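You operate a simulated robot arm through the tools that you are given. There is no shell and no other tool.

You run a simulated two-armed robot. Do the job below in one go: nothing can be reset, and whatever is moved stays where it is left.

Task
Take the beige open box that says "J-79" from the top of the fixings bench and leave it on the black mat. Put the grey cube on top of the white hawk. Put the purple tin on the top of the sample bench away on the top shelf of the three-shelf rack. Put one of the wood blocks from the top of the site box on the low shelf of the window bench. Put the battery pack on the top of the site box away on the top of the charging bench. Put the grey roll on the mixing bench. Open the hopper lid. Any order will do. Set down upright: purple tin, battery pack, grey roll.
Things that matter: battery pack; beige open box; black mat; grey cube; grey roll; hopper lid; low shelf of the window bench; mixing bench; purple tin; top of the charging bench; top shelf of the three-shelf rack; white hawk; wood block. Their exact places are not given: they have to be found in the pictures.

Only the result counts: the job must be done as asked and must still hold three seconds after the hand-in. Knocking over, shifting, dropping, spilling or breaking anything else fails it. A push-on lid holds only when it is set on centred and level and pressed home; a screw cap is set on level and turned clockwise until tight.

Robot
Two 6-joint arms with two-finger grippers on one trunk, on a base that drives. Base frame: it is fixed to the floor where the robot stands at the start and does not move with it; the origin is under the middle of the robot, x ahead of it, y to its left, z up. Lengths are in mm, angles in degrees, forces in N, time in s.
The left shoulder is at the start at [61, 143, 800], the right one opposite. With the tool pointing down near the work surface each hand reaches from about 200 to 700 mm from the robot's upright axis, wherever it stands, measured 20 degrees to its own side. Places, roughly: battery pack [500, 4500, 500]; beige open box [0, 2500, 750]; black mat [-2500, 3200, 800]; grey cube (3x3x3 cm) [400, 2500, 800]; grey roll (7x7x9 cm) [1200, 2800, 800]; hopper lid [4100, 3600, 1200]; low shelf of the window bench [-1100, 3900, 400]; mixing bench [3400, 3400, 600]; purple tin [750, 2500, 750]; top of the charging bench (17x80 cm) [2100, 5000, 900]; top shelf of the three-shelf rack (13x32 cm) [5120, 4660, 1200]; white hawk (20x20x13 cm) [1300, 1900, 800]; wood block (10x5x5 cm) [700, 4600, 600]; wood block (9x5x5 cm) [300, 4500, 600]. Payload 2.45 kg a hand.
The TCP of each hand is the grasp point between the finger pads, 26 mm short of the fingertips. In the tool frame z runs along the fingers and y along their closing line. Largest opening 96 mm; the body of the gripper starts 69 mm behind the TCP.
Orientation is told as [roll, pitch, yaw] about the base's x, y, z axes, in that order, counted from this pose: with the fingers straight down and closing along the base's y, the tool's x points along the base's -x, its y along +y and its z along -z.

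Tools
- The arms move only by the tool step_arm. It takes "left_commands", "right_commands" or both (then of equal length, played together; a hand with none holds still); each is text: rows parted by semicolons, each of 7 numbers parted by spaces: the shift along the tool's x, y, z in units of 20 mm (1.0 is 20 mm), then the turn, a rotation vector about the tool's x, y, z in units of 5 degrees (1.0 is 5 degrees), then the opening, from 0 (shut) to 1 (fully open). In form: dx dy dz ax ay az grip; .... A call has 1 to 20 rows; each row shifts and turns the commanded pose from where the row before left it, along the tool's axes as they then stand. A call with a number of a shift or a turn outside -1 to 1 is refused whole. Each row takes 0.2 s and may step no farther than 50 mm and 8.6 degrees from the row before; otherwise, or with a gripper value out of range, the whole call is refused. Where a pose cannot be reached the arm comes as near as it can. A force on the tool above 40 N (or 10 N above the force at the start of the call, whichever is more), or a blocked arm, ends the call early, and 0.2 s more pass. Each finger halts on what it meets, pressing with about 38 N; the grip force reading is that of the motor and also rises with nothing between the fingers. The clock runs only during rows and for 0.2 s after the last one: add rows that do not move to give the fingers time. It gives the time, the measured TCP pose, the force on the tool (base axes), the opening and the grip force at its end, in the units of the frame above (readings bear some noise), with the torque about the TCP (base axes, N m) and any sound that the robot's microphone picked up, and new pictures: "pictures" is both (left out), scene, wrist or none (wrist: the cameras of the hands that moved).
- Cameras (640 x 400 px; columns grow to the right, rows downward): "scene" is now at [146.9, -18.2, 1417.5]; the picture's right is [-0.17, -0.99, 0.00], its down [-0.63, 0.11, -0.77] and it looks along [0.76, -0.13, -0.64] (base axes); focal length 257 px, centre (320, 200). "left" rides on the left gripper at [82, -3, -98] in its tool frame; the picture's right is [0.04, 1.00, 0.00], its down [-0.73, 0.03, -0.68] and it looks along [-0.68, 0.03, 0.73] (tool axes); focal length 256 px, centre (320, 200). "right" rides on the right gripper at [82, 3, -98] in its tool frame; the picture's right is [-0.04, 1.00, 0.00], its down [-0.73, -0.03, -0.68] and it looks along [-0.68, -0.03, 0.73] (tool axes); focal length 256 px, centre (320, 200).
- slide_trunk(by): slides the trunk up (or, below 0, down) by that many mm; the arms and the scene camera ride with it, the base frame stays. It gives what a move gives, with no picture.
- drive_base(legs): drives the robot by 1 to 6 legs, each [ahead, turn to the left] in mm and degrees, along the robot's own axes; the way and the turn of a leg run together, so that a leg with both is an arc; at most 1500 mm and 180 degrees a leg. The arms and the cameras ride along, it lands a little off, and it stops where it bumps. It gives what a move gives, and a new picture of the scene camera.
- pan_tilt(pan, tilt): turns the head with the scene camera to pan (to the left, within 86 degrees either way) and tilt (down, from -29 to 69), counted from straight ahead of the robot. It gives what a move gives, and a new picture of the scene camera.
- measure_at(camera, pixels): for up to 12 pixels [column, row] of the newest picture of that camera ("zoom" is the newest enlarged one), the place [x, y, z] in the base frame of the surface seen there, good to about 3 mm. It takes no simulated time.
- zoom(camera, box): a new picture of the part [left, top, right, bottom] of that camera's present view, enlarged. It takes no simulated time.
- finish_job(): hands the job in; it is judged then, once.

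Open the grippers and draw the arms clear of the work before you hand the job in, unless the task says otherwise.

The tools are called after "Call:" as a command line: name --argument value ..., lists and objects as JSON in quotes. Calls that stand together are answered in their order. step_arm: Moves the arms, as the interface text tells. Its arguments: {"type":"object","properties":{"left_commands":{"type":"string"},"right_commands":{"type":"string"},"pictures":{"type":"string","enum":["both","scene","wrist","none"]}},"required":[]} The other tools are called the same way: slide_trunk (by) slides the trunk up or down; drive_base (legs) drives the base; pan_tilt (pan, tilt) turns the head that bears the scene camera; measure_at (camera, pixels) gives the place of the surface under pixels of a picture; zoom (camera, box) takes an enlarged picture of a part of a camera's view; finish_job () hands the job in.

At the start:

```text
clock: 0.0
left_eef_pos: [593.0, 199.1, 1032.3]
left_ee_rot: [0.0, -0.1, 0.1]
left_contact_force: [0.7, -0.2, -0.4]
left_torque: [0.0, 0.01, -0.03]
left_gripper_width: 95.9
left_grasp_force: 0.0
right_eef_pos: [542.0, -243.4, 1054.5]
right_ee_rot: [0.1, 0.0, 0.0]
right_contact_force: [-0.9, -0.8, -0.1]
right_torque: [0.0, 0.0, -0.02]
right_gripper_width: 96.2
right_grasp_force: 0.1
trunk travel left (down, up): [-425.0, 165.0]
robot x, y, heading: [-1.9, -0.1, 0.0]
head pan, tilt: [-9.9, 39.6]
```

scene: 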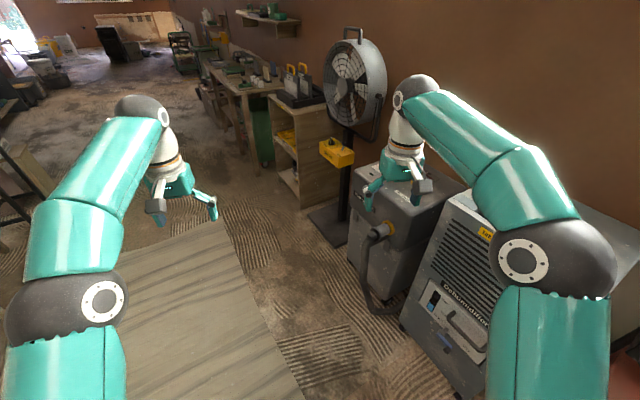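
right: 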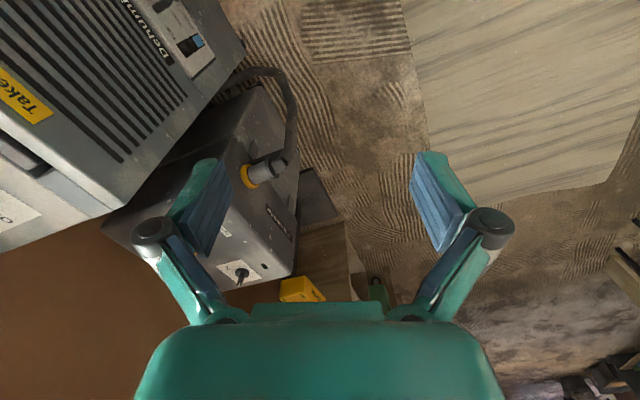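
left: 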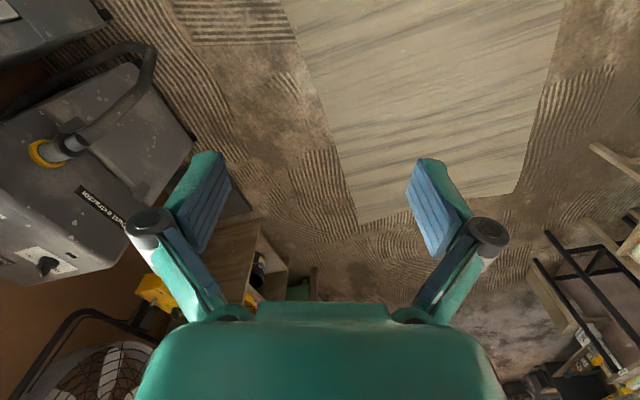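

The first picture shows the room ahead, with the work places on my left (positive y). I turn the head to the left to look around.

Call:
pan_tilt --pan 70 --tilt 20

```text
clock: 1.5
left_eef_pos: [594.9, 199.1, 1033.3]
left_ee_rot: [0.0, -0.1, 0.0]
left_contact_force: [0.9, 0.3, 0.1]
left_torque: [0.01, -0.02, -0.03]
left_gripper_width: 96.2
left_grasp_force: 0.1
right_eef_pos: [541.6, -243.1, 1054.6]
right_ee_rot: [0.0, -0.1, -0.1]
right_contact_force: [0.5, 0.5, 0.0]
right_torque: [0.04, 0.01, -0.02]
right_gripper_width: 95.9
right_grasp_force: 0.1
trunk travel left (down, up): [-425.0, 165.0]
robot x, y, heading: [4.6, 1.8, 0.0]
head pan, tilt: [70.0, 20.0]
```

scene: 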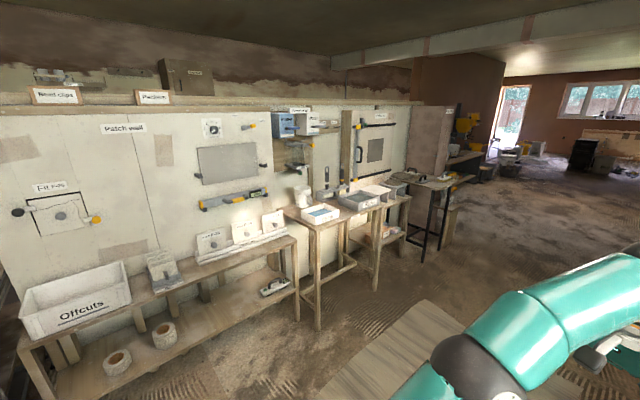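

A partition with benches stands to the left. I zoom in on the benches and measure some points.

Call:
zoom --camera "scene" --box '[160, 100, 480, 300]'

Call:
measure_at --camera "scene" --pixels '[[320, 212], [360, 200], [302, 195], [420, 180], [75, 305], [240, 250], [340, 150], [350, 330], [165, 335], [470, 150], [510, 150], [590, 95]]'

```text
2.00 times, centred on (320, 200) of scene
```

zoom: 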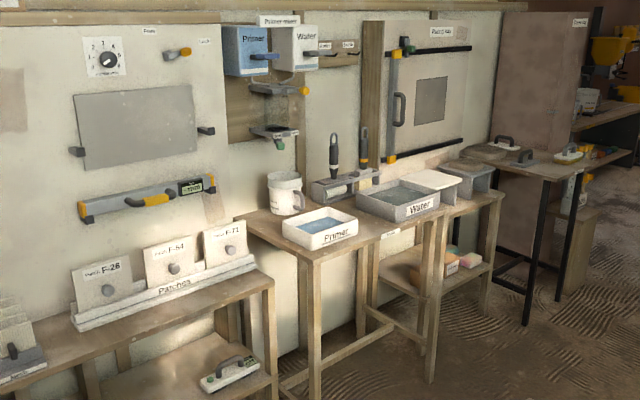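

```text
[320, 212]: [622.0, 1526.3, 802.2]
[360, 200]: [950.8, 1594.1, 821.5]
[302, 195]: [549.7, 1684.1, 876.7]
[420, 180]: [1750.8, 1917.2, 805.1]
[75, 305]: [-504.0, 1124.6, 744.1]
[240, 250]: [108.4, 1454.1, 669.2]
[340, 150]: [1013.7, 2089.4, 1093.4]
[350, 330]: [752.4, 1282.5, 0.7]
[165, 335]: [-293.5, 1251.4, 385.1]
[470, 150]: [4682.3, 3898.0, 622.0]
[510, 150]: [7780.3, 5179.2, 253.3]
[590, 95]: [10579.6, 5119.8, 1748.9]
```

I look further left and then at other angles to see the rest of the room.

Call:
pan_tilt --pan 35 --tilt 15

Call:
zoom --camera "scene" --box '[0, 60, 320, 260]'

```text
clock: 2.5
left_eef_pos: [594.4, 198.0, 1033.7]
left_ee_rot: [0.0, 0.0, 0.0]
left_contact_force: [0.1, -0.5, -0.6]
left_torque: [0.02, -0.02, 0.01]
left_gripper_width: 96.1
left_grasp_force: 0.0
right_eef_pos: [541.5, -244.0, 1055.3]
right_ee_rot: [0.0, 0.0, -0.1]
right_contact_force: [-0.5, 0.0, 0.4]
right_torque: [0.01, -0.01, 0.03]
right_gripper_width: 95.8
right_grasp_force: 0.1
trunk travel left (down, up): [-425.0, 165.0]
robot x, y, heading: [2.6, -1.3, -0.0]
head pan, tilt: [35.0, 15.0]
```

scene: 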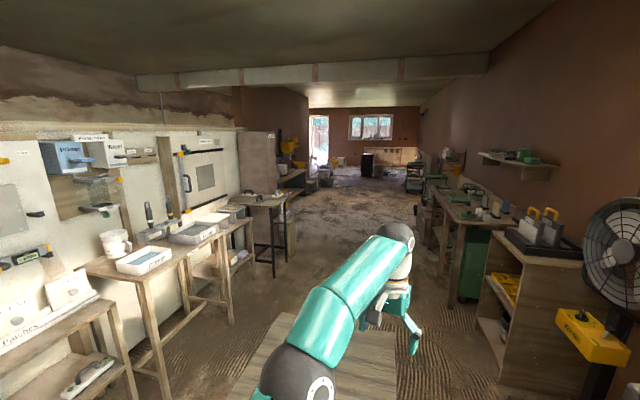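

```text
2.00 times, centred on (160, 160) of scene
```

zoom: 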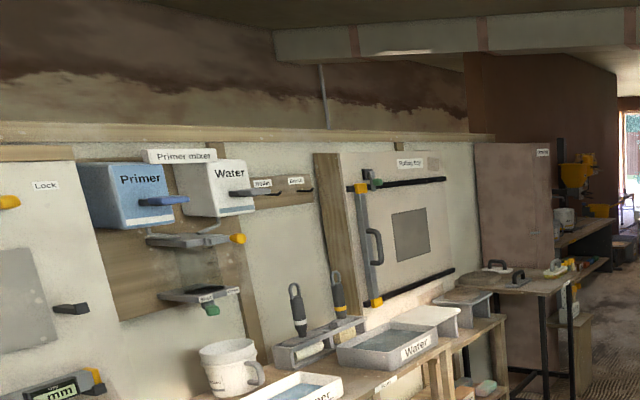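

I look all the way left and then right to map out the passages.

Call:
pan_tilt --pan 86 --tilt 10

Call:
measure_at --camera "scene" --pixels '[[50, 180], [150, 180], [300, 120], [400, 120], [500, 150], [560, 150], [600, 150]]'

```text
clock: 3.7
left_eef_pos: [593.5, 199.5, 1032.4]
left_ee_rot: [-0.1, 0.0, -0.1]
left_contact_force: [1.3, 0.5, -0.3]
left_torque: [-0.01, 0.02, 0.02]
left_gripper_width: 96.4
left_grasp_force: 0.0
right_eef_pos: [541.4, -243.0, 1055.2]
right_ee_rot: [0.1, 0.0, 0.0]
right_contact_force: [0.3, -0.5, -0.6]
right_torque: [0.01, -0.01, 0.02]
right_gripper_width: 95.8
right_grasp_force: 0.1
trunk travel left (down, up): [-425.0, 165.0]
robot x, y, heading: [-1.1, 0.6, 0.1]
head pan, tilt: [85.9, 10.0]
```

scene: 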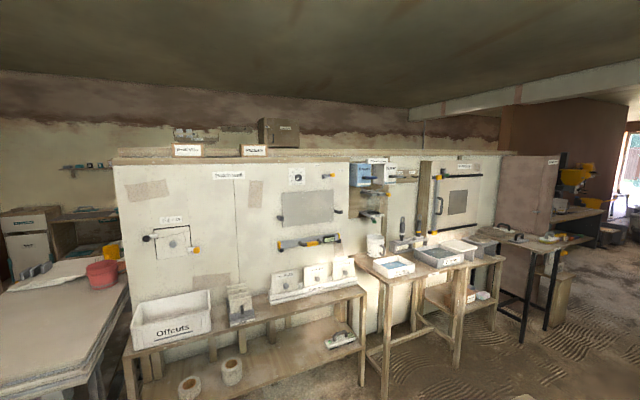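

```text
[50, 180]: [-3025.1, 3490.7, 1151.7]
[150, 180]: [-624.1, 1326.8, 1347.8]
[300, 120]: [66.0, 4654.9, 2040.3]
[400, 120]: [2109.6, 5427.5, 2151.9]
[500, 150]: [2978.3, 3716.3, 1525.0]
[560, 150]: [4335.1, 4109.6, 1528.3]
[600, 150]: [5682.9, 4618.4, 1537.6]
```

I measure the left end of the partition, the table with the red pot and the things behind.

Call:
zoom --camera "scene" --box '[0, 100, 240, 400]'

Call:
measure_at --camera "scene" --pixels '[[125, 275], [100, 320], [20, 300], [60, 265], [5, 245], [35, 270], [80, 235], [40, 215], [110, 235], [130, 390], [90, 380], [20, 260]]'

```text
1.33 times, centred on (120, 250) of scene
```

zoom: 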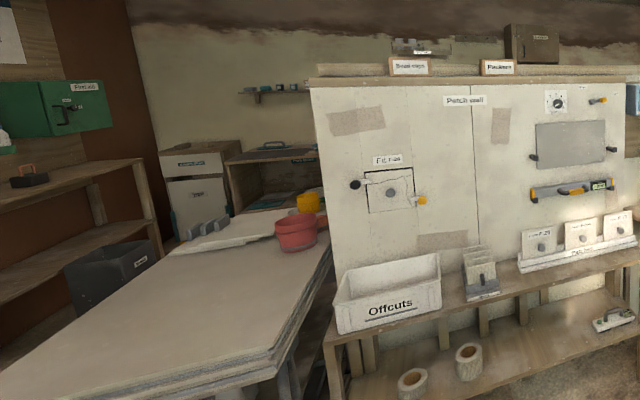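

```text
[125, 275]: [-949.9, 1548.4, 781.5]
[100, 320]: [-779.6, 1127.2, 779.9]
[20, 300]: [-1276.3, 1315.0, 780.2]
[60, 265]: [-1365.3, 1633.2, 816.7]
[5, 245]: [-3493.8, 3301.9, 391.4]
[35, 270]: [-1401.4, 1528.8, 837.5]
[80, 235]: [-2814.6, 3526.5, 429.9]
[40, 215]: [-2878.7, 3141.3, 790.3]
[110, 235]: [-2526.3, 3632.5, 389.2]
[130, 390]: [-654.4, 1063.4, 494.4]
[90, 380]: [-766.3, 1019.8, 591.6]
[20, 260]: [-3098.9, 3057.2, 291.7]
```

I turn the head back toward the passage on the right end of the partition and measure the cabinet, the far wall and the floor.

Call:
pan_tilt --pan 45 --tilt 15

Call:
zoom --camera "scene" --box '[240, 80, 440, 280]'

```text
clock: 4.8
left_eef_pos: [593.2, 199.4, 1032.4]
left_ee_rot: [0.0, 0.0, -0.1]
left_contact_force: [-0.2, -0.2, -0.2]
left_torque: [-0.02, 0.03, -0.01]
left_gripper_width: 96.0
left_grasp_force: 0.0
right_eef_pos: [541.3, -243.2, 1055.7]
right_ee_rot: [0.0, -0.1, 0.0]
right_contact_force: [0.6, -0.5, 0.5]
right_torque: [-0.03, 0.01, 0.01]
right_gripper_width: 96.2
right_grasp_force: 0.1
trunk travel left (down, up): [-425.0, 165.0]
robot x, y, heading: [-2.2, 1.9, 0.1]
head pan, tilt: [45.0, 15.0]
```

scene: 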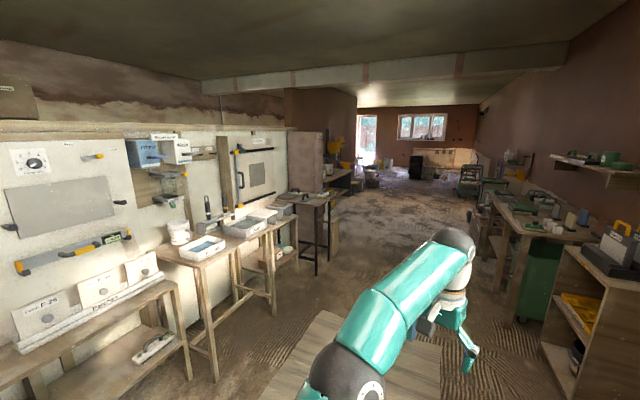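

```text
2.00 times, centred on (340, 180) of scene
```

zoom: 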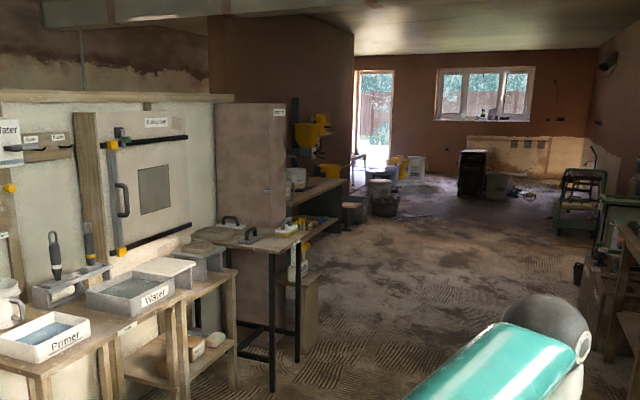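

Call:
measure_at --camera "zoom" --pixels '[[172, 266], [205, 262], [225, 130], [270, 125], [290, 140], [320, 130], [330, 185], [265, 250], [300, 330], [240, 30], [340, 60], [330, 300]]'

Call:
measure_at --camera "scene" --pixels '[[400, 200], [430, 190], [460, 230], [500, 300], [345, 200], [350, 245], [320, 320], [520, 270], [490, 220], [475, 190]]'

```text
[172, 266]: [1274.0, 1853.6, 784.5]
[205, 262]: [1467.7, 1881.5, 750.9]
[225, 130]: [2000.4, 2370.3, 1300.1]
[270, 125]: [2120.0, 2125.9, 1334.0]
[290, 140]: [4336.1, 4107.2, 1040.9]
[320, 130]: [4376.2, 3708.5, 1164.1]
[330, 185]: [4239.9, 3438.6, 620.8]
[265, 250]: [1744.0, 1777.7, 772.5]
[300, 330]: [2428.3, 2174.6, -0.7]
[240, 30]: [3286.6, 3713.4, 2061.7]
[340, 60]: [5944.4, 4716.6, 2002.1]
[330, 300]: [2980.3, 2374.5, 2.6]
```

```text
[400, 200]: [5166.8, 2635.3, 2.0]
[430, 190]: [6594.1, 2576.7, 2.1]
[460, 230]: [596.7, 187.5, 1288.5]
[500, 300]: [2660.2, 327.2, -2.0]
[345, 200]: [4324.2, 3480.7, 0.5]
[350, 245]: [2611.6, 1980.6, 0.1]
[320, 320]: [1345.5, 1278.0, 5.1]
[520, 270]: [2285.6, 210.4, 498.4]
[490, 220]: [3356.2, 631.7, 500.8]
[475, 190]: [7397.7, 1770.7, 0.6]
```

I check whether the wooden board in front of the robot lies on the floor, and what else is close by.

Call:
measure_at --camera "scene" --pixels '[[300, 370], [320, 340], [420, 360], [330, 315], [440, 345], [315, 245], [330, 225], [272, 300], [215, 375]]'

Call:
pan_tilt --pan 0 --tilt 30

```text
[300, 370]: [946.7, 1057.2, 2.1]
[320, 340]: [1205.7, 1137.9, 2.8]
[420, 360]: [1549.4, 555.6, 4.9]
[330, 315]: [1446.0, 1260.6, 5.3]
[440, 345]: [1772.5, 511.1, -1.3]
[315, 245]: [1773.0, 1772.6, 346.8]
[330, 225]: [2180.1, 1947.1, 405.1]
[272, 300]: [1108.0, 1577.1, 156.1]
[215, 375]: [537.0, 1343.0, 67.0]
```

```text
clock: 5.9
left_eef_pos: [594.6, 199.4, 1032.1]
left_ee_rot: [0.0, 0.0, 0.0]
left_contact_force: [-0.3, -0.2, 0.2]
left_torque: [0.0, 0.01, 0.0]
left_gripper_width: 95.8
left_grasp_force: 0.1
right_eef_pos: [542.5, -243.4, 1054.6]
right_ee_rot: [0.0, 0.0, -0.1]
right_contact_force: [0.0, 0.0, -0.7]
right_torque: [-0.01, 0.02, 0.01]
right_gripper_width: 95.8
right_grasp_force: 0.0
trunk travel left (down, up): [-425.0, 165.0]
robot x, y, heading: [2.0, 3.8, 0.3]
head pan, tilt: [0.0, 30.0]
```

scene: 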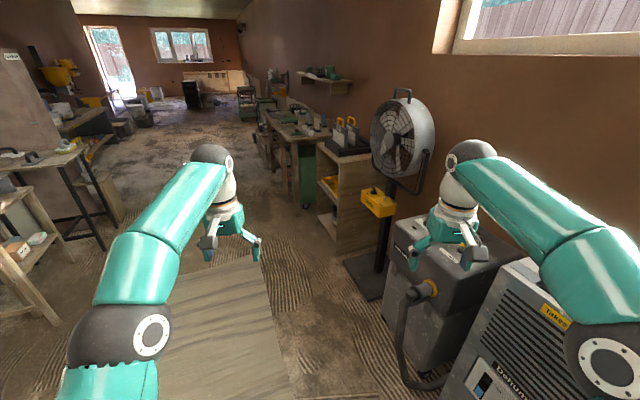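

I draw both hands back toward the body so that nothing sticks out while driving.

Call:
step_arm --left_commands "1 0 0 0 0 0 1;1 0 0 0 0 0 1;1 0 0 0 0 0 1;1 0 0 0 0 0 1;1 0 0 0 0 0 1;1 0 0 0 0 0 1;1 0 0 0 0 0 1;1 0 0 0 0 0 1;1 0 0 0 0 0 1;1 0 0 0 0 0 1;1 0 0 0 0 0 1;1 0 0 0 0 0 1;1 0 0 0 0 0 1" --right_commands "1 0 0 0 0 0 1;1 0 0 0 0 0 1;1 0 0 0 0 0 1;1 0 0 0 0 0 1;1 0 0 0 0 0 1;1 0 0 0 0 0 1;1 0 0 0 0 0 1;1 0 0 0 0 0 1;1 0 0 0 0 0 1;1 0 0 0 0 0 1;1 0 0 0 0 0 1;0 0 0 0 0 0 1;0 0 0 0 0 0 1" --pictures "scene"

```text
clock: 8.7
left_eef_pos: [330.6, 198.2, 1033.1]
left_ee_rot: [0.0, 0.0, 0.1]
left_contact_force: [0.4, -1.0, -0.4]
left_torque: [0.01, 0.0, -0.01]
left_gripper_width: 96.0
left_grasp_force: 0.0
right_eef_pos: [322.2, -243.1, 1055.6]
right_ee_rot: [0.1, -0.1, 0.0]
right_contact_force: [0.1, -0.6, -0.5]
right_torque: [-0.01, -0.01, 0.04]
right_gripper_width: 96.0
right_grasp_force: 0.0
trunk travel left (down, up): [-425.0, 165.0]
robot x, y, heading: [-2.1, -2.6, -0.2]
head pan, tilt: [0.0, 30.0]
```

scene: 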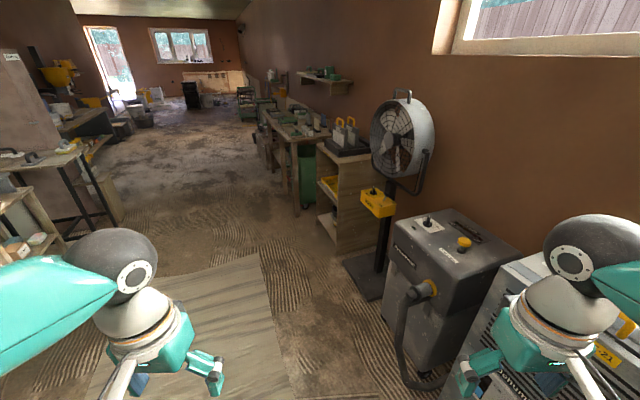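

The arms are now drawn in; I measure how far the elbows stick out, and the objects close on the right.

Call:
measure_at --camera "scene" --pixels '[[10, 290], [120, 260], [580, 250], [635, 270], [500, 255], [395, 255], [520, 260], [440, 300], [380, 290], [320, 220], [300, 205], [60, 300]]'

```text
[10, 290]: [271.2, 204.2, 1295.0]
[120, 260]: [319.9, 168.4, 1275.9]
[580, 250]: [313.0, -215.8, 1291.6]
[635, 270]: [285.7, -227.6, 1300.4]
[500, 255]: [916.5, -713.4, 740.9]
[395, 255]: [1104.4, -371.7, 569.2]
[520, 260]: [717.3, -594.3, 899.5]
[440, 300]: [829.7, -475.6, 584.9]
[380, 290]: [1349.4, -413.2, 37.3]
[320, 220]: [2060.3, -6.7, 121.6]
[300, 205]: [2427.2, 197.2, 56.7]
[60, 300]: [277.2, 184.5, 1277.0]
```

The passage is clear along the room axis (about 21° to the left). I turn 24° left and drive ahead in two legs.

Call:
drive_base --legs '[[0, 24], [1500, 0], [1200, 0]]'

Call:
pan_tilt --pan 60 --tilt 15

```text
clock: 23.6
left_eef_pos: [2711.5, 1454.9, 1032.0]
left_ee_rot: [0.0, 0.0, 24.9]
left_contact_force: [0.0, 0.5, -0.5]
left_torque: [-0.02, 0.02, -0.02]
left_gripper_width: 95.9
left_grasp_force: 0.1
right_eef_pos: [2886.2, 1050.8, 1055.2]
right_ee_rot: [0.0, 0.0, 24.8]
right_contact_force: [-1.1, -0.1, -0.4]
right_torque: [0.04, -0.03, 0.02]
right_gripper_width: 95.7
right_grasp_force: 0.1
trunk travel left (down, up): [-425.0, 165.0]
robot x, y, heading: [2490.6, 1139.3, 24.7]
head pan, tilt: [0.0, 30.0]
```

scene: 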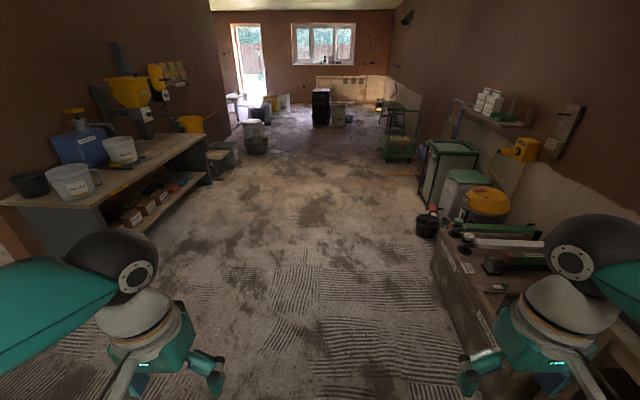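

```text
clock: 24.9
left_eef_pos: [2710.9, 1456.0, 1033.9]
left_ee_rot: [0.0, -0.1, 24.8]
left_contact_force: [-1.0, 0.0, -0.2]
left_torque: [0.0, -0.02, 0.02]
left_gripper_width: 95.9
left_grasp_force: 0.0
right_eef_pos: [2886.9, 1050.7, 1055.2]
right_ee_rot: [0.0, 0.0, 24.9]
right_contact_force: [0.0, 0.0, 0.3]
right_torque: [0.03, 0.01, 0.01]
right_gripper_width: 95.9
right_grasp_force: 0.1
trunk travel left (down, up): [-425.0, 165.0]
robot x, y, heading: [2489.5, 1138.3, 24.8]
head pan, tilt: [60.0, 15.0]
```

scene: 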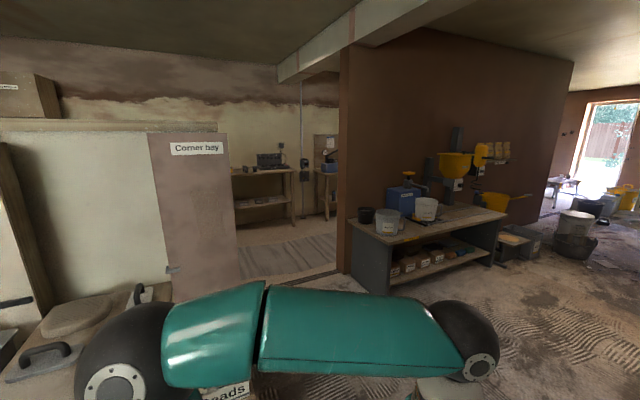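

The doorway to the aisle is at about px (285,240), the mixing bench at (430,230). I zoom in on both and measure the door edges.

Call:
zoom --camera "scene" --box '[340, 110, 560, 300]'

Call:
measure_at --camera "scene" --pixels '[[238, 260], [220, 135], [150, 140], [340, 272], [345, 200], [290, 250], [310, 290], [265, 200], [325, 175], [345, 262], [385, 290], [235, 220]]'

```text
2.11 times, centred on (450, 205) of scene
```

zoom: 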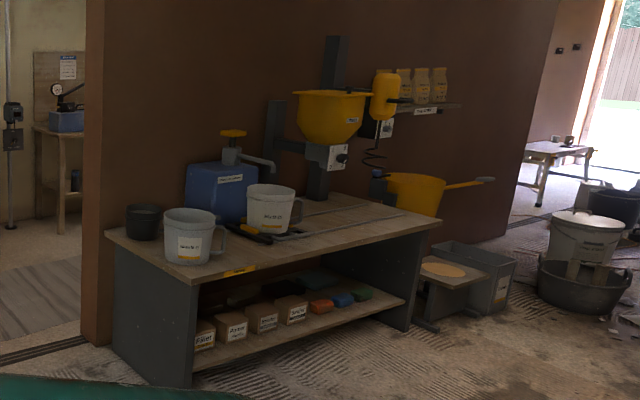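

```text
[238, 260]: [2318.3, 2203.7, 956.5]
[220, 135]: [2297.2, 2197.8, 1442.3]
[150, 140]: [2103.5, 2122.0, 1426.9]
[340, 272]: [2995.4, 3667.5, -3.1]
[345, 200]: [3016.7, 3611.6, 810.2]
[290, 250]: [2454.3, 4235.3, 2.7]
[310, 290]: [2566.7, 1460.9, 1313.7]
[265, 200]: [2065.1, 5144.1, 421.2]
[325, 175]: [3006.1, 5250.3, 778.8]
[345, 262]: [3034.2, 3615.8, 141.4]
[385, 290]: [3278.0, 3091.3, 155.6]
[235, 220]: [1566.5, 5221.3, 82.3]
```

I measure the hopper and the things around it on the enlarged picture.

Call:
measure_at --camera "zoom" --pixels '[[330, 94], [300, 95], [360, 95], [330, 120], [385, 95], [330, 60], [340, 165], [270, 145], [290, 225], [190, 275], [430, 220], [270, 195]]'

Call:
zoom --camera "scene" --box '[430, 120, 530, 190]'

```text
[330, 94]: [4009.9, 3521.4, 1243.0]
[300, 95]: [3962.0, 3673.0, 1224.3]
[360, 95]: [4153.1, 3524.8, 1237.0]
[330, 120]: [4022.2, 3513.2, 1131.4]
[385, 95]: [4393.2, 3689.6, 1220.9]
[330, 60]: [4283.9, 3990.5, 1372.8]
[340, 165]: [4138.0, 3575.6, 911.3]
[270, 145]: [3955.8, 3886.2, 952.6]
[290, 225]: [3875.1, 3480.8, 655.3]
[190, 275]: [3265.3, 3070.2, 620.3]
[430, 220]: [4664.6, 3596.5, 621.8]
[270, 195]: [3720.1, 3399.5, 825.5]
```

```text
5.71 times, centred on (480, 155) of scene
```

zoom: 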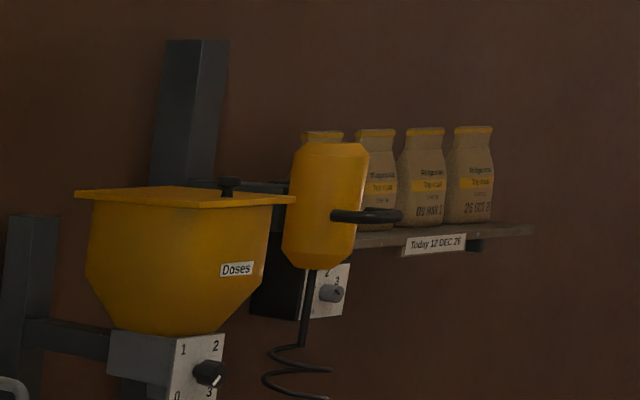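

The hopper lid is the yellow plate with a black knob, at roughly [4080, 3580, 1240]. I drive to a place in front of it, facing the bench.

Call:
drive_base --legs '[[0, 20], [1300, 0], [1200, 0], [0, 65.8]]'

Call:
pan_tilt --pan 0 --tilt 25

```text
clock: 41.7
left_eef_pos: [3935.8, 3116.1, 1032.6]
left_ee_rot: [0.0, 0.2, 112.1]
left_contact_force: [-0.6, 1.0, 0.5]
left_torque: [-0.01, -0.02, 0.0]
left_gripper_width: 96.0
left_grasp_force: 0.1
right_eef_pos: [4348.8, 3272.9, 1055.7]
right_ee_rot: [0.0, 0.0, 112.2]
right_contact_force: [-0.5, -0.8, 0.4]
right_torque: [-0.02, 0.02, 0.03]
right_gripper_width: 96.0
right_grasp_force: 0.2
trunk travel left (down, up): [-425.0, 165.0]
robot x, y, heading: [4272.2, 2891.9, 111.5]
head pan, tilt: [60.0, 15.0]
```

scene: 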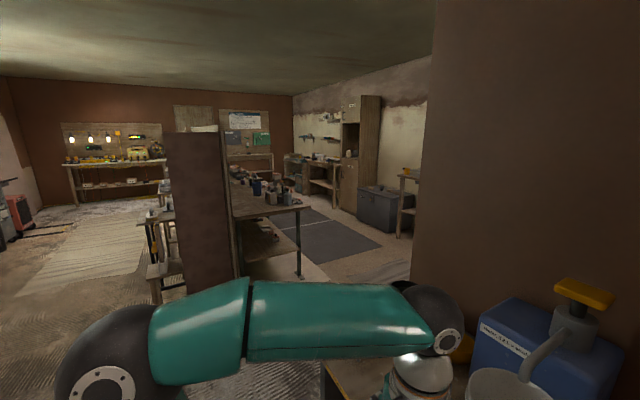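

```text
clock: 43.0
left_eef_pos: [3935.1, 3116.3, 1032.3]
left_ee_rot: [0.0, 0.0, 112.2]
left_contact_force: [-0.4, -1.0, -0.1]
left_torque: [0.02, 0.01, 0.02]
left_gripper_width: 95.9
left_grasp_force: 0.1
right_eef_pos: [4348.5, 3272.7, 1055.6]
right_ee_rot: [0.0, 0.0, 112.1]
right_contact_force: [-0.3, -0.2, -0.9]
right_torque: [0.0, -0.01, 0.0]
right_gripper_width: 96.2
right_grasp_force: 0.0
trunk travel left (down, up): [-425.0, 165.0]
robot x, y, heading: [4273.7, 2892.7, 111.8]
head pan, tilt: [0.0, 25.0]
```

scene: 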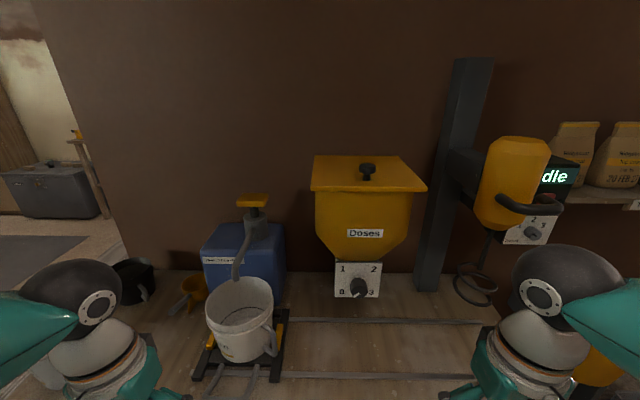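

The lid is right ahead with its knob at px (367,171). I zoom in to see the hinge and measure the knob.

Call:
zoom --camera "scene" --box '[290, 130, 450, 230]'

Call:
measure_at --camera "zoom" --pixels '[[305, 145], [310, 165], [100, 110], [480, 110], [530, 230], [85, 225], [300, 240], [200, 170], [400, 170], [300, 110], [310, 185], [320, 148]]'

```text
4.00 times, centred on (370, 180) of scene
```

zoom: 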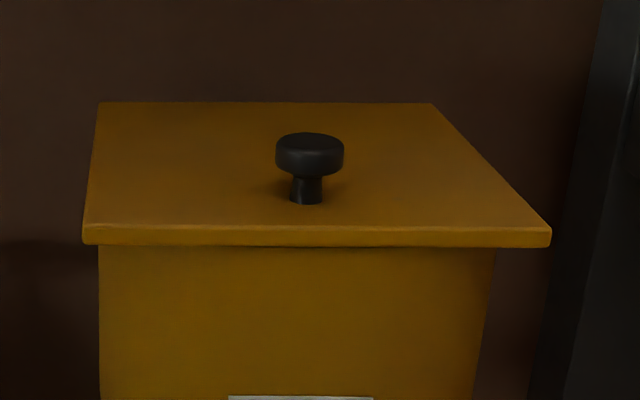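

```text
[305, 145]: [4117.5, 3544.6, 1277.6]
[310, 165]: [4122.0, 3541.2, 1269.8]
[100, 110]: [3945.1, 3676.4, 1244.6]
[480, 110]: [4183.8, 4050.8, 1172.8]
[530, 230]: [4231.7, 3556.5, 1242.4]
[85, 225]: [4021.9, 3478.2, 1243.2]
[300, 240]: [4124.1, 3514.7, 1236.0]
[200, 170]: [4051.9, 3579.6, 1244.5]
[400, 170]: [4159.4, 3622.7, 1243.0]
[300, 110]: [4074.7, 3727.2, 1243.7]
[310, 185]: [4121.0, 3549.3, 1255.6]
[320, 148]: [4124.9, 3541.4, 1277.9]
```

The knob sits near the front edge, so the lid must be hinged at the back edge (z 1244, front edge at about [4127, 3517]). I raise the trunk so that the right hand can reach under the front edge with level fingers, and look down at my own base to see how close it may come to the bench.

Call:
slide_trunk --by 150

Call:
pan_tilt --pan 0 --tilt 65

```text
clock: 44.7
left_eef_pos: [3936.0, 3116.3, 1182.4]
left_ee_rot: [0.1, 0.0, 112.0]
left_contact_force: [0.1, -0.2, 0.4]
left_torque: [-0.03, 0.0, 0.01]
left_gripper_width: 95.8
left_grasp_force: 0.1
right_eef_pos: [4349.6, 3273.2, 1206.7]
right_ee_rot: [0.0, 0.0, 112.1]
right_contact_force: [0.6, 0.0, 0.1]
right_torque: [0.01, 0.01, -0.03]
right_gripper_width: 95.7
right_grasp_force: 0.0
trunk travel left (down, up): [-575.0, 15.0]
robot x, y, heading: [4269.0, 2892.5, 111.6]
head pan, tilt: [0.0, 25.0]
```

```text
clock: 45.8
left_eef_pos: [3936.3, 3117.8, 1184.2]
left_ee_rot: [0.1, 0.1, 112.1]
left_contact_force: [-0.8, 0.5, -0.1]
left_torque: [-0.01, -0.04, 0.02]
left_gripper_width: 96.0
left_grasp_force: 0.0
right_eef_pos: [4348.7, 3272.4, 1206.4]
right_ee_rot: [0.0, 0.0, 112.1]
right_contact_force: [-1.0, -0.5, -0.1]
right_torque: [-0.01, 0.0, -0.01]
right_gripper_width: 95.8
right_grasp_force: 0.0
trunk travel left (down, up): [-575.0, 15.0]
robot x, y, heading: [4273.6, 2892.8, 111.9]
head pan, tilt: [0.0, 65.0]
```

scene: 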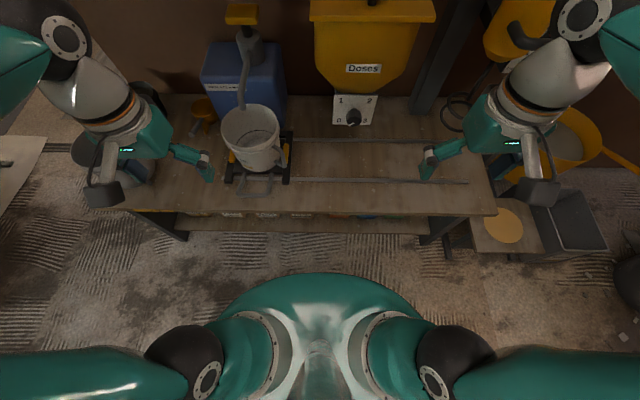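

The rounded base front shows at px (320,280). I measure it and the bench front edge.

Call:
measure_at --camera "scene" --pixels '[[320, 278], [250, 300], [390, 300], [320, 205], [320, 225], [430, 210], [180, 210], [320, 240], [520, 250], [260, 190]]'

```text
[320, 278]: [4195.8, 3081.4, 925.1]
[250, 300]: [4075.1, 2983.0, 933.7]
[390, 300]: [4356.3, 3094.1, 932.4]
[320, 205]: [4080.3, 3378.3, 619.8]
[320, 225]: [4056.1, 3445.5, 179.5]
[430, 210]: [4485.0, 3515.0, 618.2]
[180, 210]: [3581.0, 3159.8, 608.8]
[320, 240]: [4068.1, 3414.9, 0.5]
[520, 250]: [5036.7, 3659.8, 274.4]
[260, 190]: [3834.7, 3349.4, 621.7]
```

The bench front is 522 mm ahead of the axis, the chest only 203 mm, so I can come about 150 mm closer. First I move the right hand forward and to the left, shut it, and turn its fingers level (forward).

Call:
step_arm --right_commands "-1 1 0 0 0 0 0;-1 1 0 0 0 0 0;-1 1 0 0 0 0 0;-1 1 0 0 0 0 0;-1 1 0 0 0 0 0;-1 1 0 0 0 0 0;0 1 0 0 0 0 0;0 0 0 0 -1 0 0;0 0 0 0 -1 0 0;0 0 0 0 -1 0 0;0 0 0 0 -1 0 0;0 0 0 0 -1 0 0;0 0 0 0 -1 0 0;0 0 0 0 -1 0 0;0 0 0 0 -1 0 0;0 0 0 0 -1 0 0" --pictures "none"

Call:
step_arm --right_commands "0 0 0 0 -1 0 0;0 0 0 0 -1 0 0;0 0 0 0 -1 0 0;0 0 0 0 -1 0 0;0 0 0 0 -1 0 0;0 0 0 0 -1 0 0;0 0 0 0 -1 0 0;0 0 0 0 -1 0 0;0 0 0 0 -1 0 0;0 0 0 0 0 0 0" --pictures "both"

```text
clock: 49.2
left_eef_pos: [3936.6, 3115.9, 1184.1]
left_ee_rot: [0.1, 0.0, 112.1]
left_contact_force: [-0.3, 0.4, 0.4]
left_torque: [0.03, -0.02, -0.02]
left_gripper_width: 96.0
left_grasp_force: 0.1
right_eef_pos: [4174.4, 3331.6, 1206.4]
right_ee_rot: [0.2, -45.1, 112.0]
right_contact_force: [-0.5, 0.2, -0.7]
right_torque: [-0.01, -0.01, -0.02]
right_gripper_width: 0.0
right_grasp_force: 28.5
trunk travel left (down, up): [-575.0, 15.0]
robot x, y, heading: [4270.9, 2896.7, 111.7]
head pan, tilt: [0.0, 65.0]
```

```text
clock: 51.4
left_eef_pos: [3935.6, 3116.3, 1184.6]
left_ee_rot: [0.0, 0.0, 112.2]
left_contact_force: [0.1, 0.5, -0.1]
left_torque: [0.0, 0.02, 0.01]
left_gripper_width: 96.1
left_grasp_force: 0.1
right_eef_pos: [4159.7, 3339.9, 1214.8]
right_ee_rot: [122.8, -89.9, -10.6]
right_contact_force: [0.2, 0.5, -1.6]
right_torque: [-0.01, 0.03, -0.01]
right_gripper_width: 0.0
right_grasp_force: 28.3
right hand out of reach, approached as far as the arm can: row 8, 9
trunk travel left (down, up): [-575.0, 15.0]
robot x, y, heading: [4274.2, 2894.9, 111.6]
head pan, tilt: [0.0, 65.0]
```

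scene: 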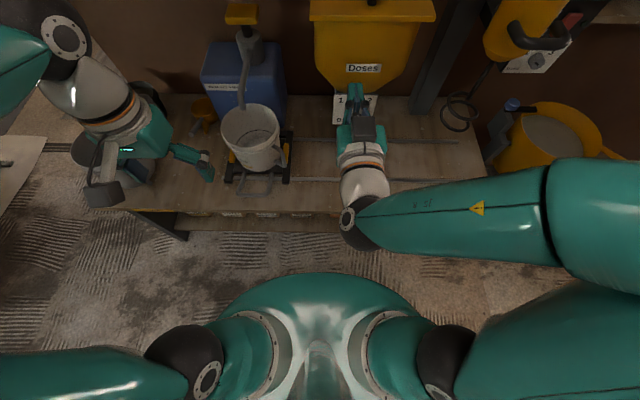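
right: 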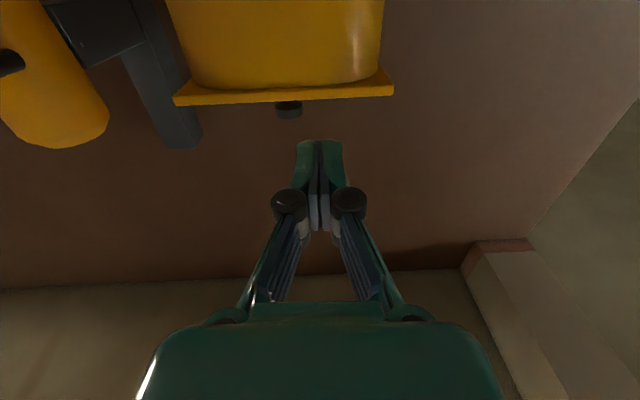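

The wrist picture (upside down) shows the lid's front overhang at rows 82–98. I drive 120 mm closer.

Call:
drive_base --legs '[[120, 0]]'

Call:
pan_tilt --pan -5 --tilt 40

Call:
step_arm --right_commands "0 0 0 0 0 0 0" --pictures "both"

```text
clock: 52.6
left_eef_pos: [3889.6, 3232.6, 1183.8]
left_ee_rot: [0.0, 0.1, 112.1]
left_contact_force: [-0.2, 0.1, -0.4]
left_torque: [-0.06, -0.01, -0.03]
left_gripper_width: 96.4
left_grasp_force: 0.0
right_eef_pos: [4112.9, 3455.8, 1215.1]
right_ee_rot: [10.0, -89.9, 102.1]
right_contact_force: [0.3, 0.8, -0.7]
right_torque: [0.01, 0.02, -0.05]
right_gripper_width: 0.1
right_grasp_force: 28.8
trunk travel left (down, up): [-575.0, 15.0]
robot x, y, heading: [4224.8, 3007.7, 111.7]
head pan, tilt: [0.0, 65.0]
```

scene: 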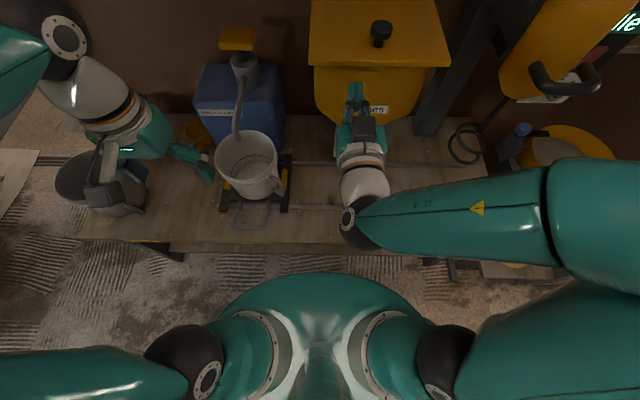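

```text
clock: 53.5
left_eef_pos: [3890.0, 3230.7, 1185.0]
left_ee_rot: [-0.1, 0.1, 112.1]
left_contact_force: [-0.3, 0.0, 0.7]
left_torque: [0.0, 0.01, 0.01]
left_gripper_width: 96.1
left_grasp_force: 0.1
right_eef_pos: [4112.8, 3455.0, 1216.0]
right_ee_rot: [24.2, -89.9, 88.0]
right_contact_force: [0.7, -0.1, -0.2]
right_torque: [-0.03, -0.01, 0.03]
right_gripper_width: 0.2
right_grasp_force: 28.6
trunk travel left (down, up): [-575.0, 15.0]
robot x, y, heading: [4231.5, 3009.4, 111.8]
head pan, tilt: [-5.0, 40.0]
```

scene: 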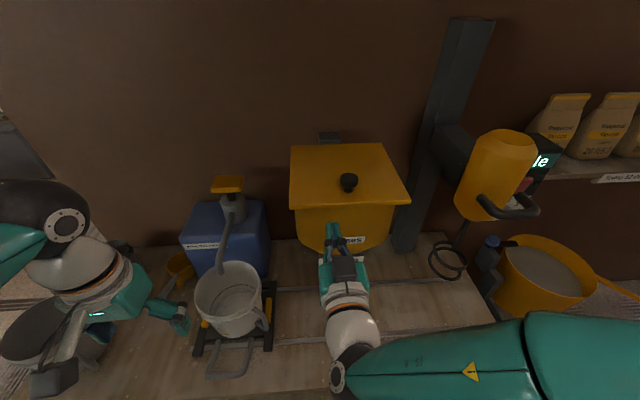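

```text
clock: 53.9
left_eef_pos: [3890.7, 3230.6, 1183.5]
left_ee_rot: [0.0, 0.1, 112.1]
left_contact_force: [0.0, -0.4, -0.1]
left_torque: [0.04, 0.03, -0.01]
left_gripper_width: 96.1
left_grasp_force: 0.2
right_eef_pos: [4112.6, 3454.3, 1216.2]
right_ee_rot: [23.9, -90.0, 88.2]
right_contact_force: [-0.4, 0.3, -0.1]
right_torque: [0.0, -0.02, 0.01]
right_gripper_width: 0.2
right_grasp_force: 28.2
trunk travel left (down, up): [-575.0, 15.0]
robot x, y, heading: [4224.6, 3008.4, 111.6]
head pan, tilt: [-5.0, 40.0]
```

scene: 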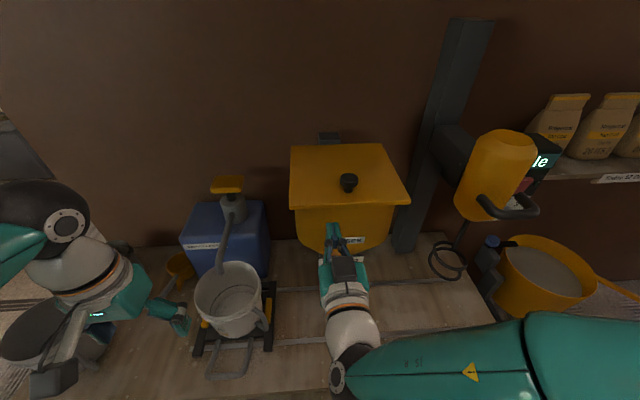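
right: 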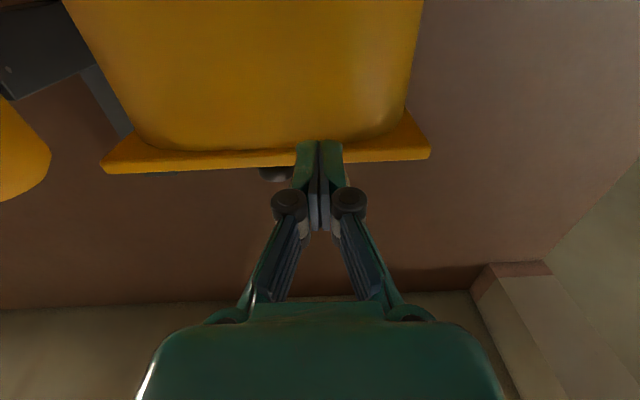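

I measure the lid's underside edge and the hopper's front face in the wrist picture, and the lid again in the scene picture.

Call:
measure_at --camera "right" --pixels '[[200, 165], [200, 156], [200, 152], [250, 162], [250, 154], [250, 140], [400, 155], [400, 148], [360, 145], [120, 165], [420, 145], [310, 150]]'

Call:
measure_at --camera "scene" --pixels '[[348, 180], [300, 205], [400, 198], [295, 150], [380, 147], [330, 137], [330, 230], [340, 145]]'

```text
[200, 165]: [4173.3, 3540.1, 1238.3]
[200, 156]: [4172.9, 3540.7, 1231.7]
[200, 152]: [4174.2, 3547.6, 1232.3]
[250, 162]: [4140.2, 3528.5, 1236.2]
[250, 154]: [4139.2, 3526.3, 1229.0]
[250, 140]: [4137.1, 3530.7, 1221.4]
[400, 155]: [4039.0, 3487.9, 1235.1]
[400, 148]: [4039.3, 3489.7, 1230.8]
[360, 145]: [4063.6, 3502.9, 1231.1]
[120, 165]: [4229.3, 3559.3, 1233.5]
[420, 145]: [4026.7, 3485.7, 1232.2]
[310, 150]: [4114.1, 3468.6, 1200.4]
```

```text
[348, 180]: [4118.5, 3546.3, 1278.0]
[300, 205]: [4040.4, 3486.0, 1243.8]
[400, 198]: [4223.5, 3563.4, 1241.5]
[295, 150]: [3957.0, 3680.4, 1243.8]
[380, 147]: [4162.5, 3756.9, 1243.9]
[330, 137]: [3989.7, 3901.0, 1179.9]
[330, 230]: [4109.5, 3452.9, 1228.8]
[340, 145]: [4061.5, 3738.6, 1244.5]
```

The lid's underside is at z 1231 with an overhang of about 5–8 mm; my fingertips are 32 mm short of it. I lower by 4 mm and go 35 mm forward to get the tips under the edge.

Call:
step_arm --right_commands "0.2 -0.75 0.7 0 0 0 0;0 -0.75 0.7 0 0 0 0;0 0 0.4 0 0 0 0" --pictures "both"

```text
clock: 54.7
left_eef_pos: [3889.8, 3231.4, 1183.7]
left_ee_rot: [0.0, 0.2, 112.1]
left_contact_force: [-0.4, 0.1, 0.0]
left_torque: [0.0, -0.04, 0.02]
left_gripper_width: 96.0
left_grasp_force: 0.1
right_eef_pos: [4127.2, 3500.3, 1211.3]
right_ee_rot: [19.2, -89.8, 92.8]
right_contact_force: [0.1, 0.1, 0.0]
right_torque: [-0.01, -0.01, 0.03]
right_gripper_width: 0.0
right_grasp_force: 28.3
trunk travel left (down, up): [-575.0, 15.0]
robot x, y, heading: [4227.9, 3006.0, 111.9]
head pan, tilt: [-5.0, 40.0]
```

scene: 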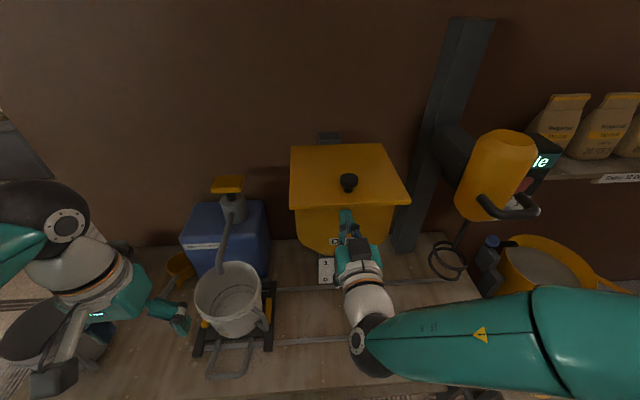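
right: 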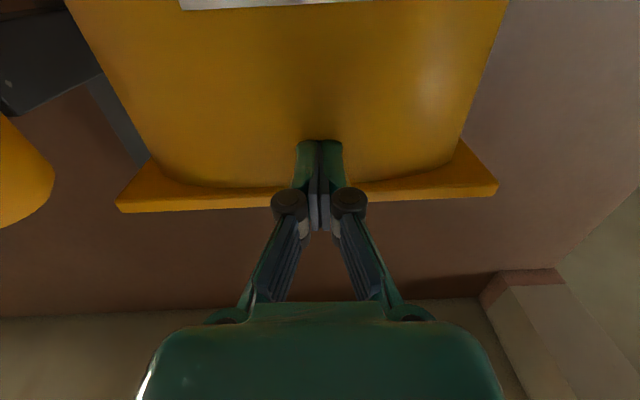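

The tips are about 6 mm behind the lid's front edge line with no contact yet. I raise by 24 mm in small steps to begin lifting.

Call:
step_arm --right_commands "0 0 0.1 0 0 0 0;-0.4 0 0 0 0 0 0;-0.4 0 0 0 0 0 0;-0.4 0 0 0 0 0 0" --pictures "both"

```text
clock: 55.7
left_eef_pos: [3890.8, 3228.9, 1185.1]
left_ee_rot: [0.0, 0.0, 112.1]
left_contact_force: [-0.1, 0.7, -0.3]
left_torque: [-0.02, 0.0, 0.0]
left_gripper_width: 96.1
left_grasp_force: 0.1
right_eef_pos: [4127.4, 3499.4, 1235.8]
right_ee_rot: [132.4, -89.9, -20.4]
right_contact_force: [5.9, -12.4, -6.7]
right_torque: [-0.29, -0.04, -0.09]
right_gripper_width: 6.1
right_grasp_force: 28.5
trunk travel left (down, up): [-575.0, 15.0]
robot x, y, heading: [4230.5, 3009.2, 111.8]
head pan, tilt: [-5.0, 40.0]
```

scene: 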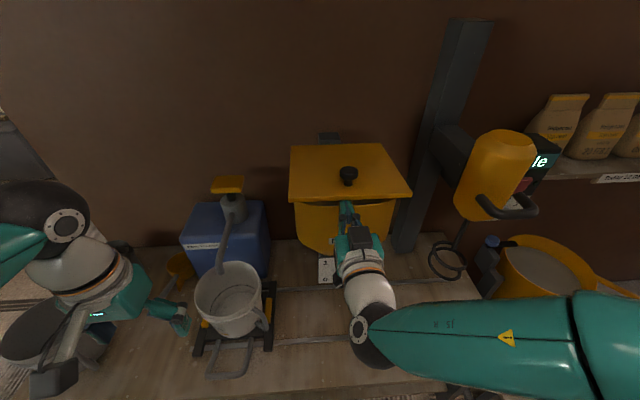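
right: 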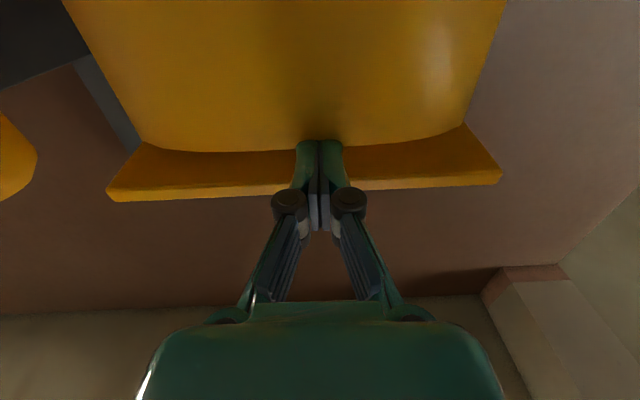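

The lid's front edge has been raised by the fingertips. I continue along the hinge arc: up, then forward and up.

Call:
step_arm --right_commands "-0.6 0 0 0 0 0 0;-0.5 0 1 0 0 0 0;-0.5 0 1 0 0 0 0;-0.75 0 1 0 0 0 0;-0.75 0 1 0 0 0 0" --pictures "both"

```text
clock: 56.9
left_eef_pos: [3890.1, 3231.0, 1183.8]
left_ee_rot: [0.0, 0.0, 112.1]
left_contact_force: [0.5, 0.5, 0.3]
left_torque: [0.0, -0.01, 0.03]
left_gripper_width: 95.9
left_grasp_force: 0.1
right_eef_pos: [4095.6, 3576.7, 1297.7]
right_ee_rot: [-1.3, -89.8, 113.2]
right_contact_force: [0.5, -1.2, -2.6]
right_torque: [-0.02, 0.0, 0.03]
right_gripper_width: 0.0
right_grasp_force: 28.8
trunk travel left (down, up): [-575.0, 15.0]
robot x, y, heading: [4227.9, 3007.3, 111.6]
head pan, tilt: [-5.0, 40.0]
```

scene: 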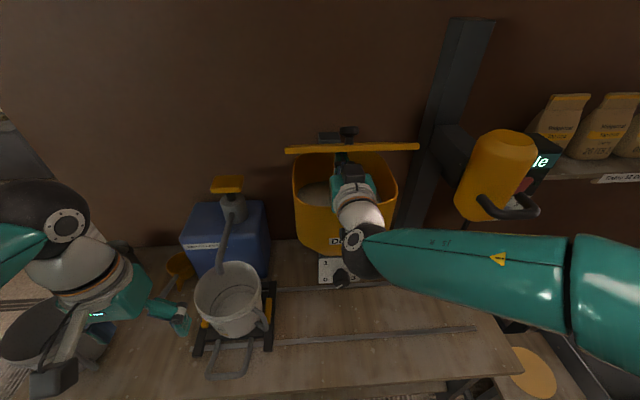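
right: 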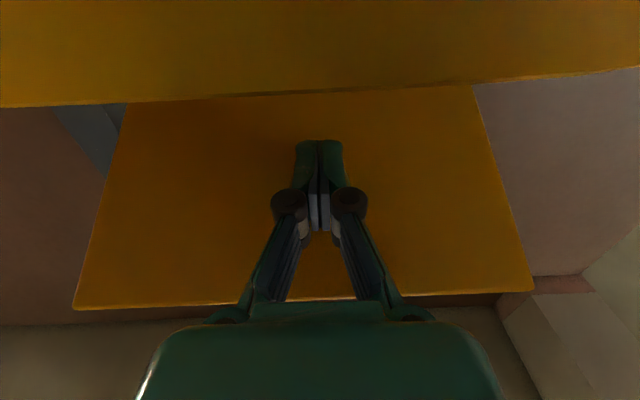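

The hinge works and the lid is at about 32°. I continue the arc to push it beyond upright.

Call:
step_arm --right_commands "-1 0 0.75 0 0 0 0;-1 0 0.75 0 0 0 0;-0.75 0 1 0 0 0 0;-0.75 0 1 0 0 0 0;-0.25 0 1 0 0 0 0;-0.25 0 1 0 0 0 0" --pictures "both"

```text
clock: 58.3
left_eef_pos: [3890.0, 3231.5, 1182.8]
left_ee_rot: [0.0, 0.0, 112.1]
left_contact_force: [0.2, 1.6, 0.5]
left_torque: [-0.02, -0.01, 0.01]
left_gripper_width: 96.2
left_grasp_force: 0.0
right_eef_pos: [4057.6, 3677.6, 1378.8]
right_ee_rot: [15.1, -89.9, 96.9]
right_contact_force: [1.0, -0.3, 0.5]
right_torque: [-0.01, 0.0, -0.02]
right_gripper_width: 0.1
right_grasp_force: 28.5
trunk travel left (down, up): [-575.0, 15.0]
robot x, y, heading: [4227.8, 3006.2, 112.0]
head pan, tilt: [-5.0, 40.0]
```

scene: 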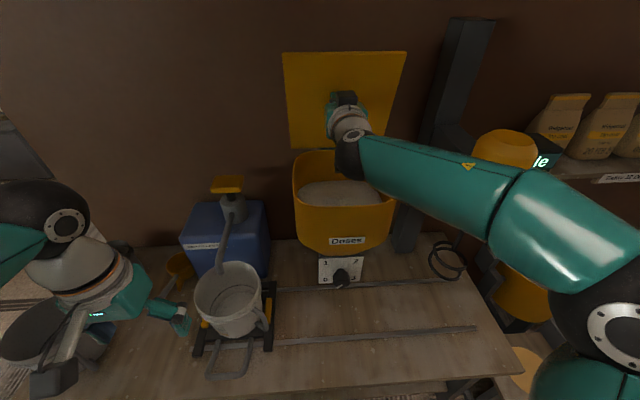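
right: 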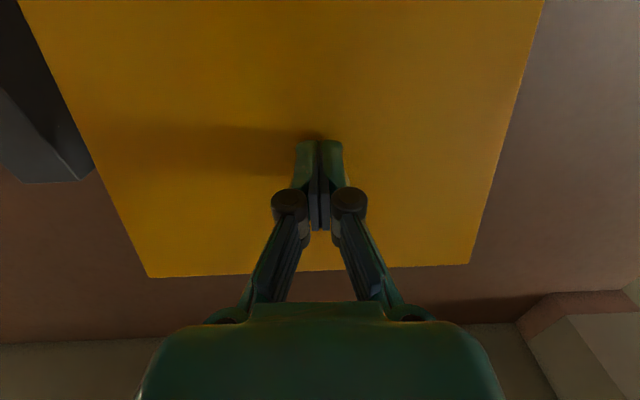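

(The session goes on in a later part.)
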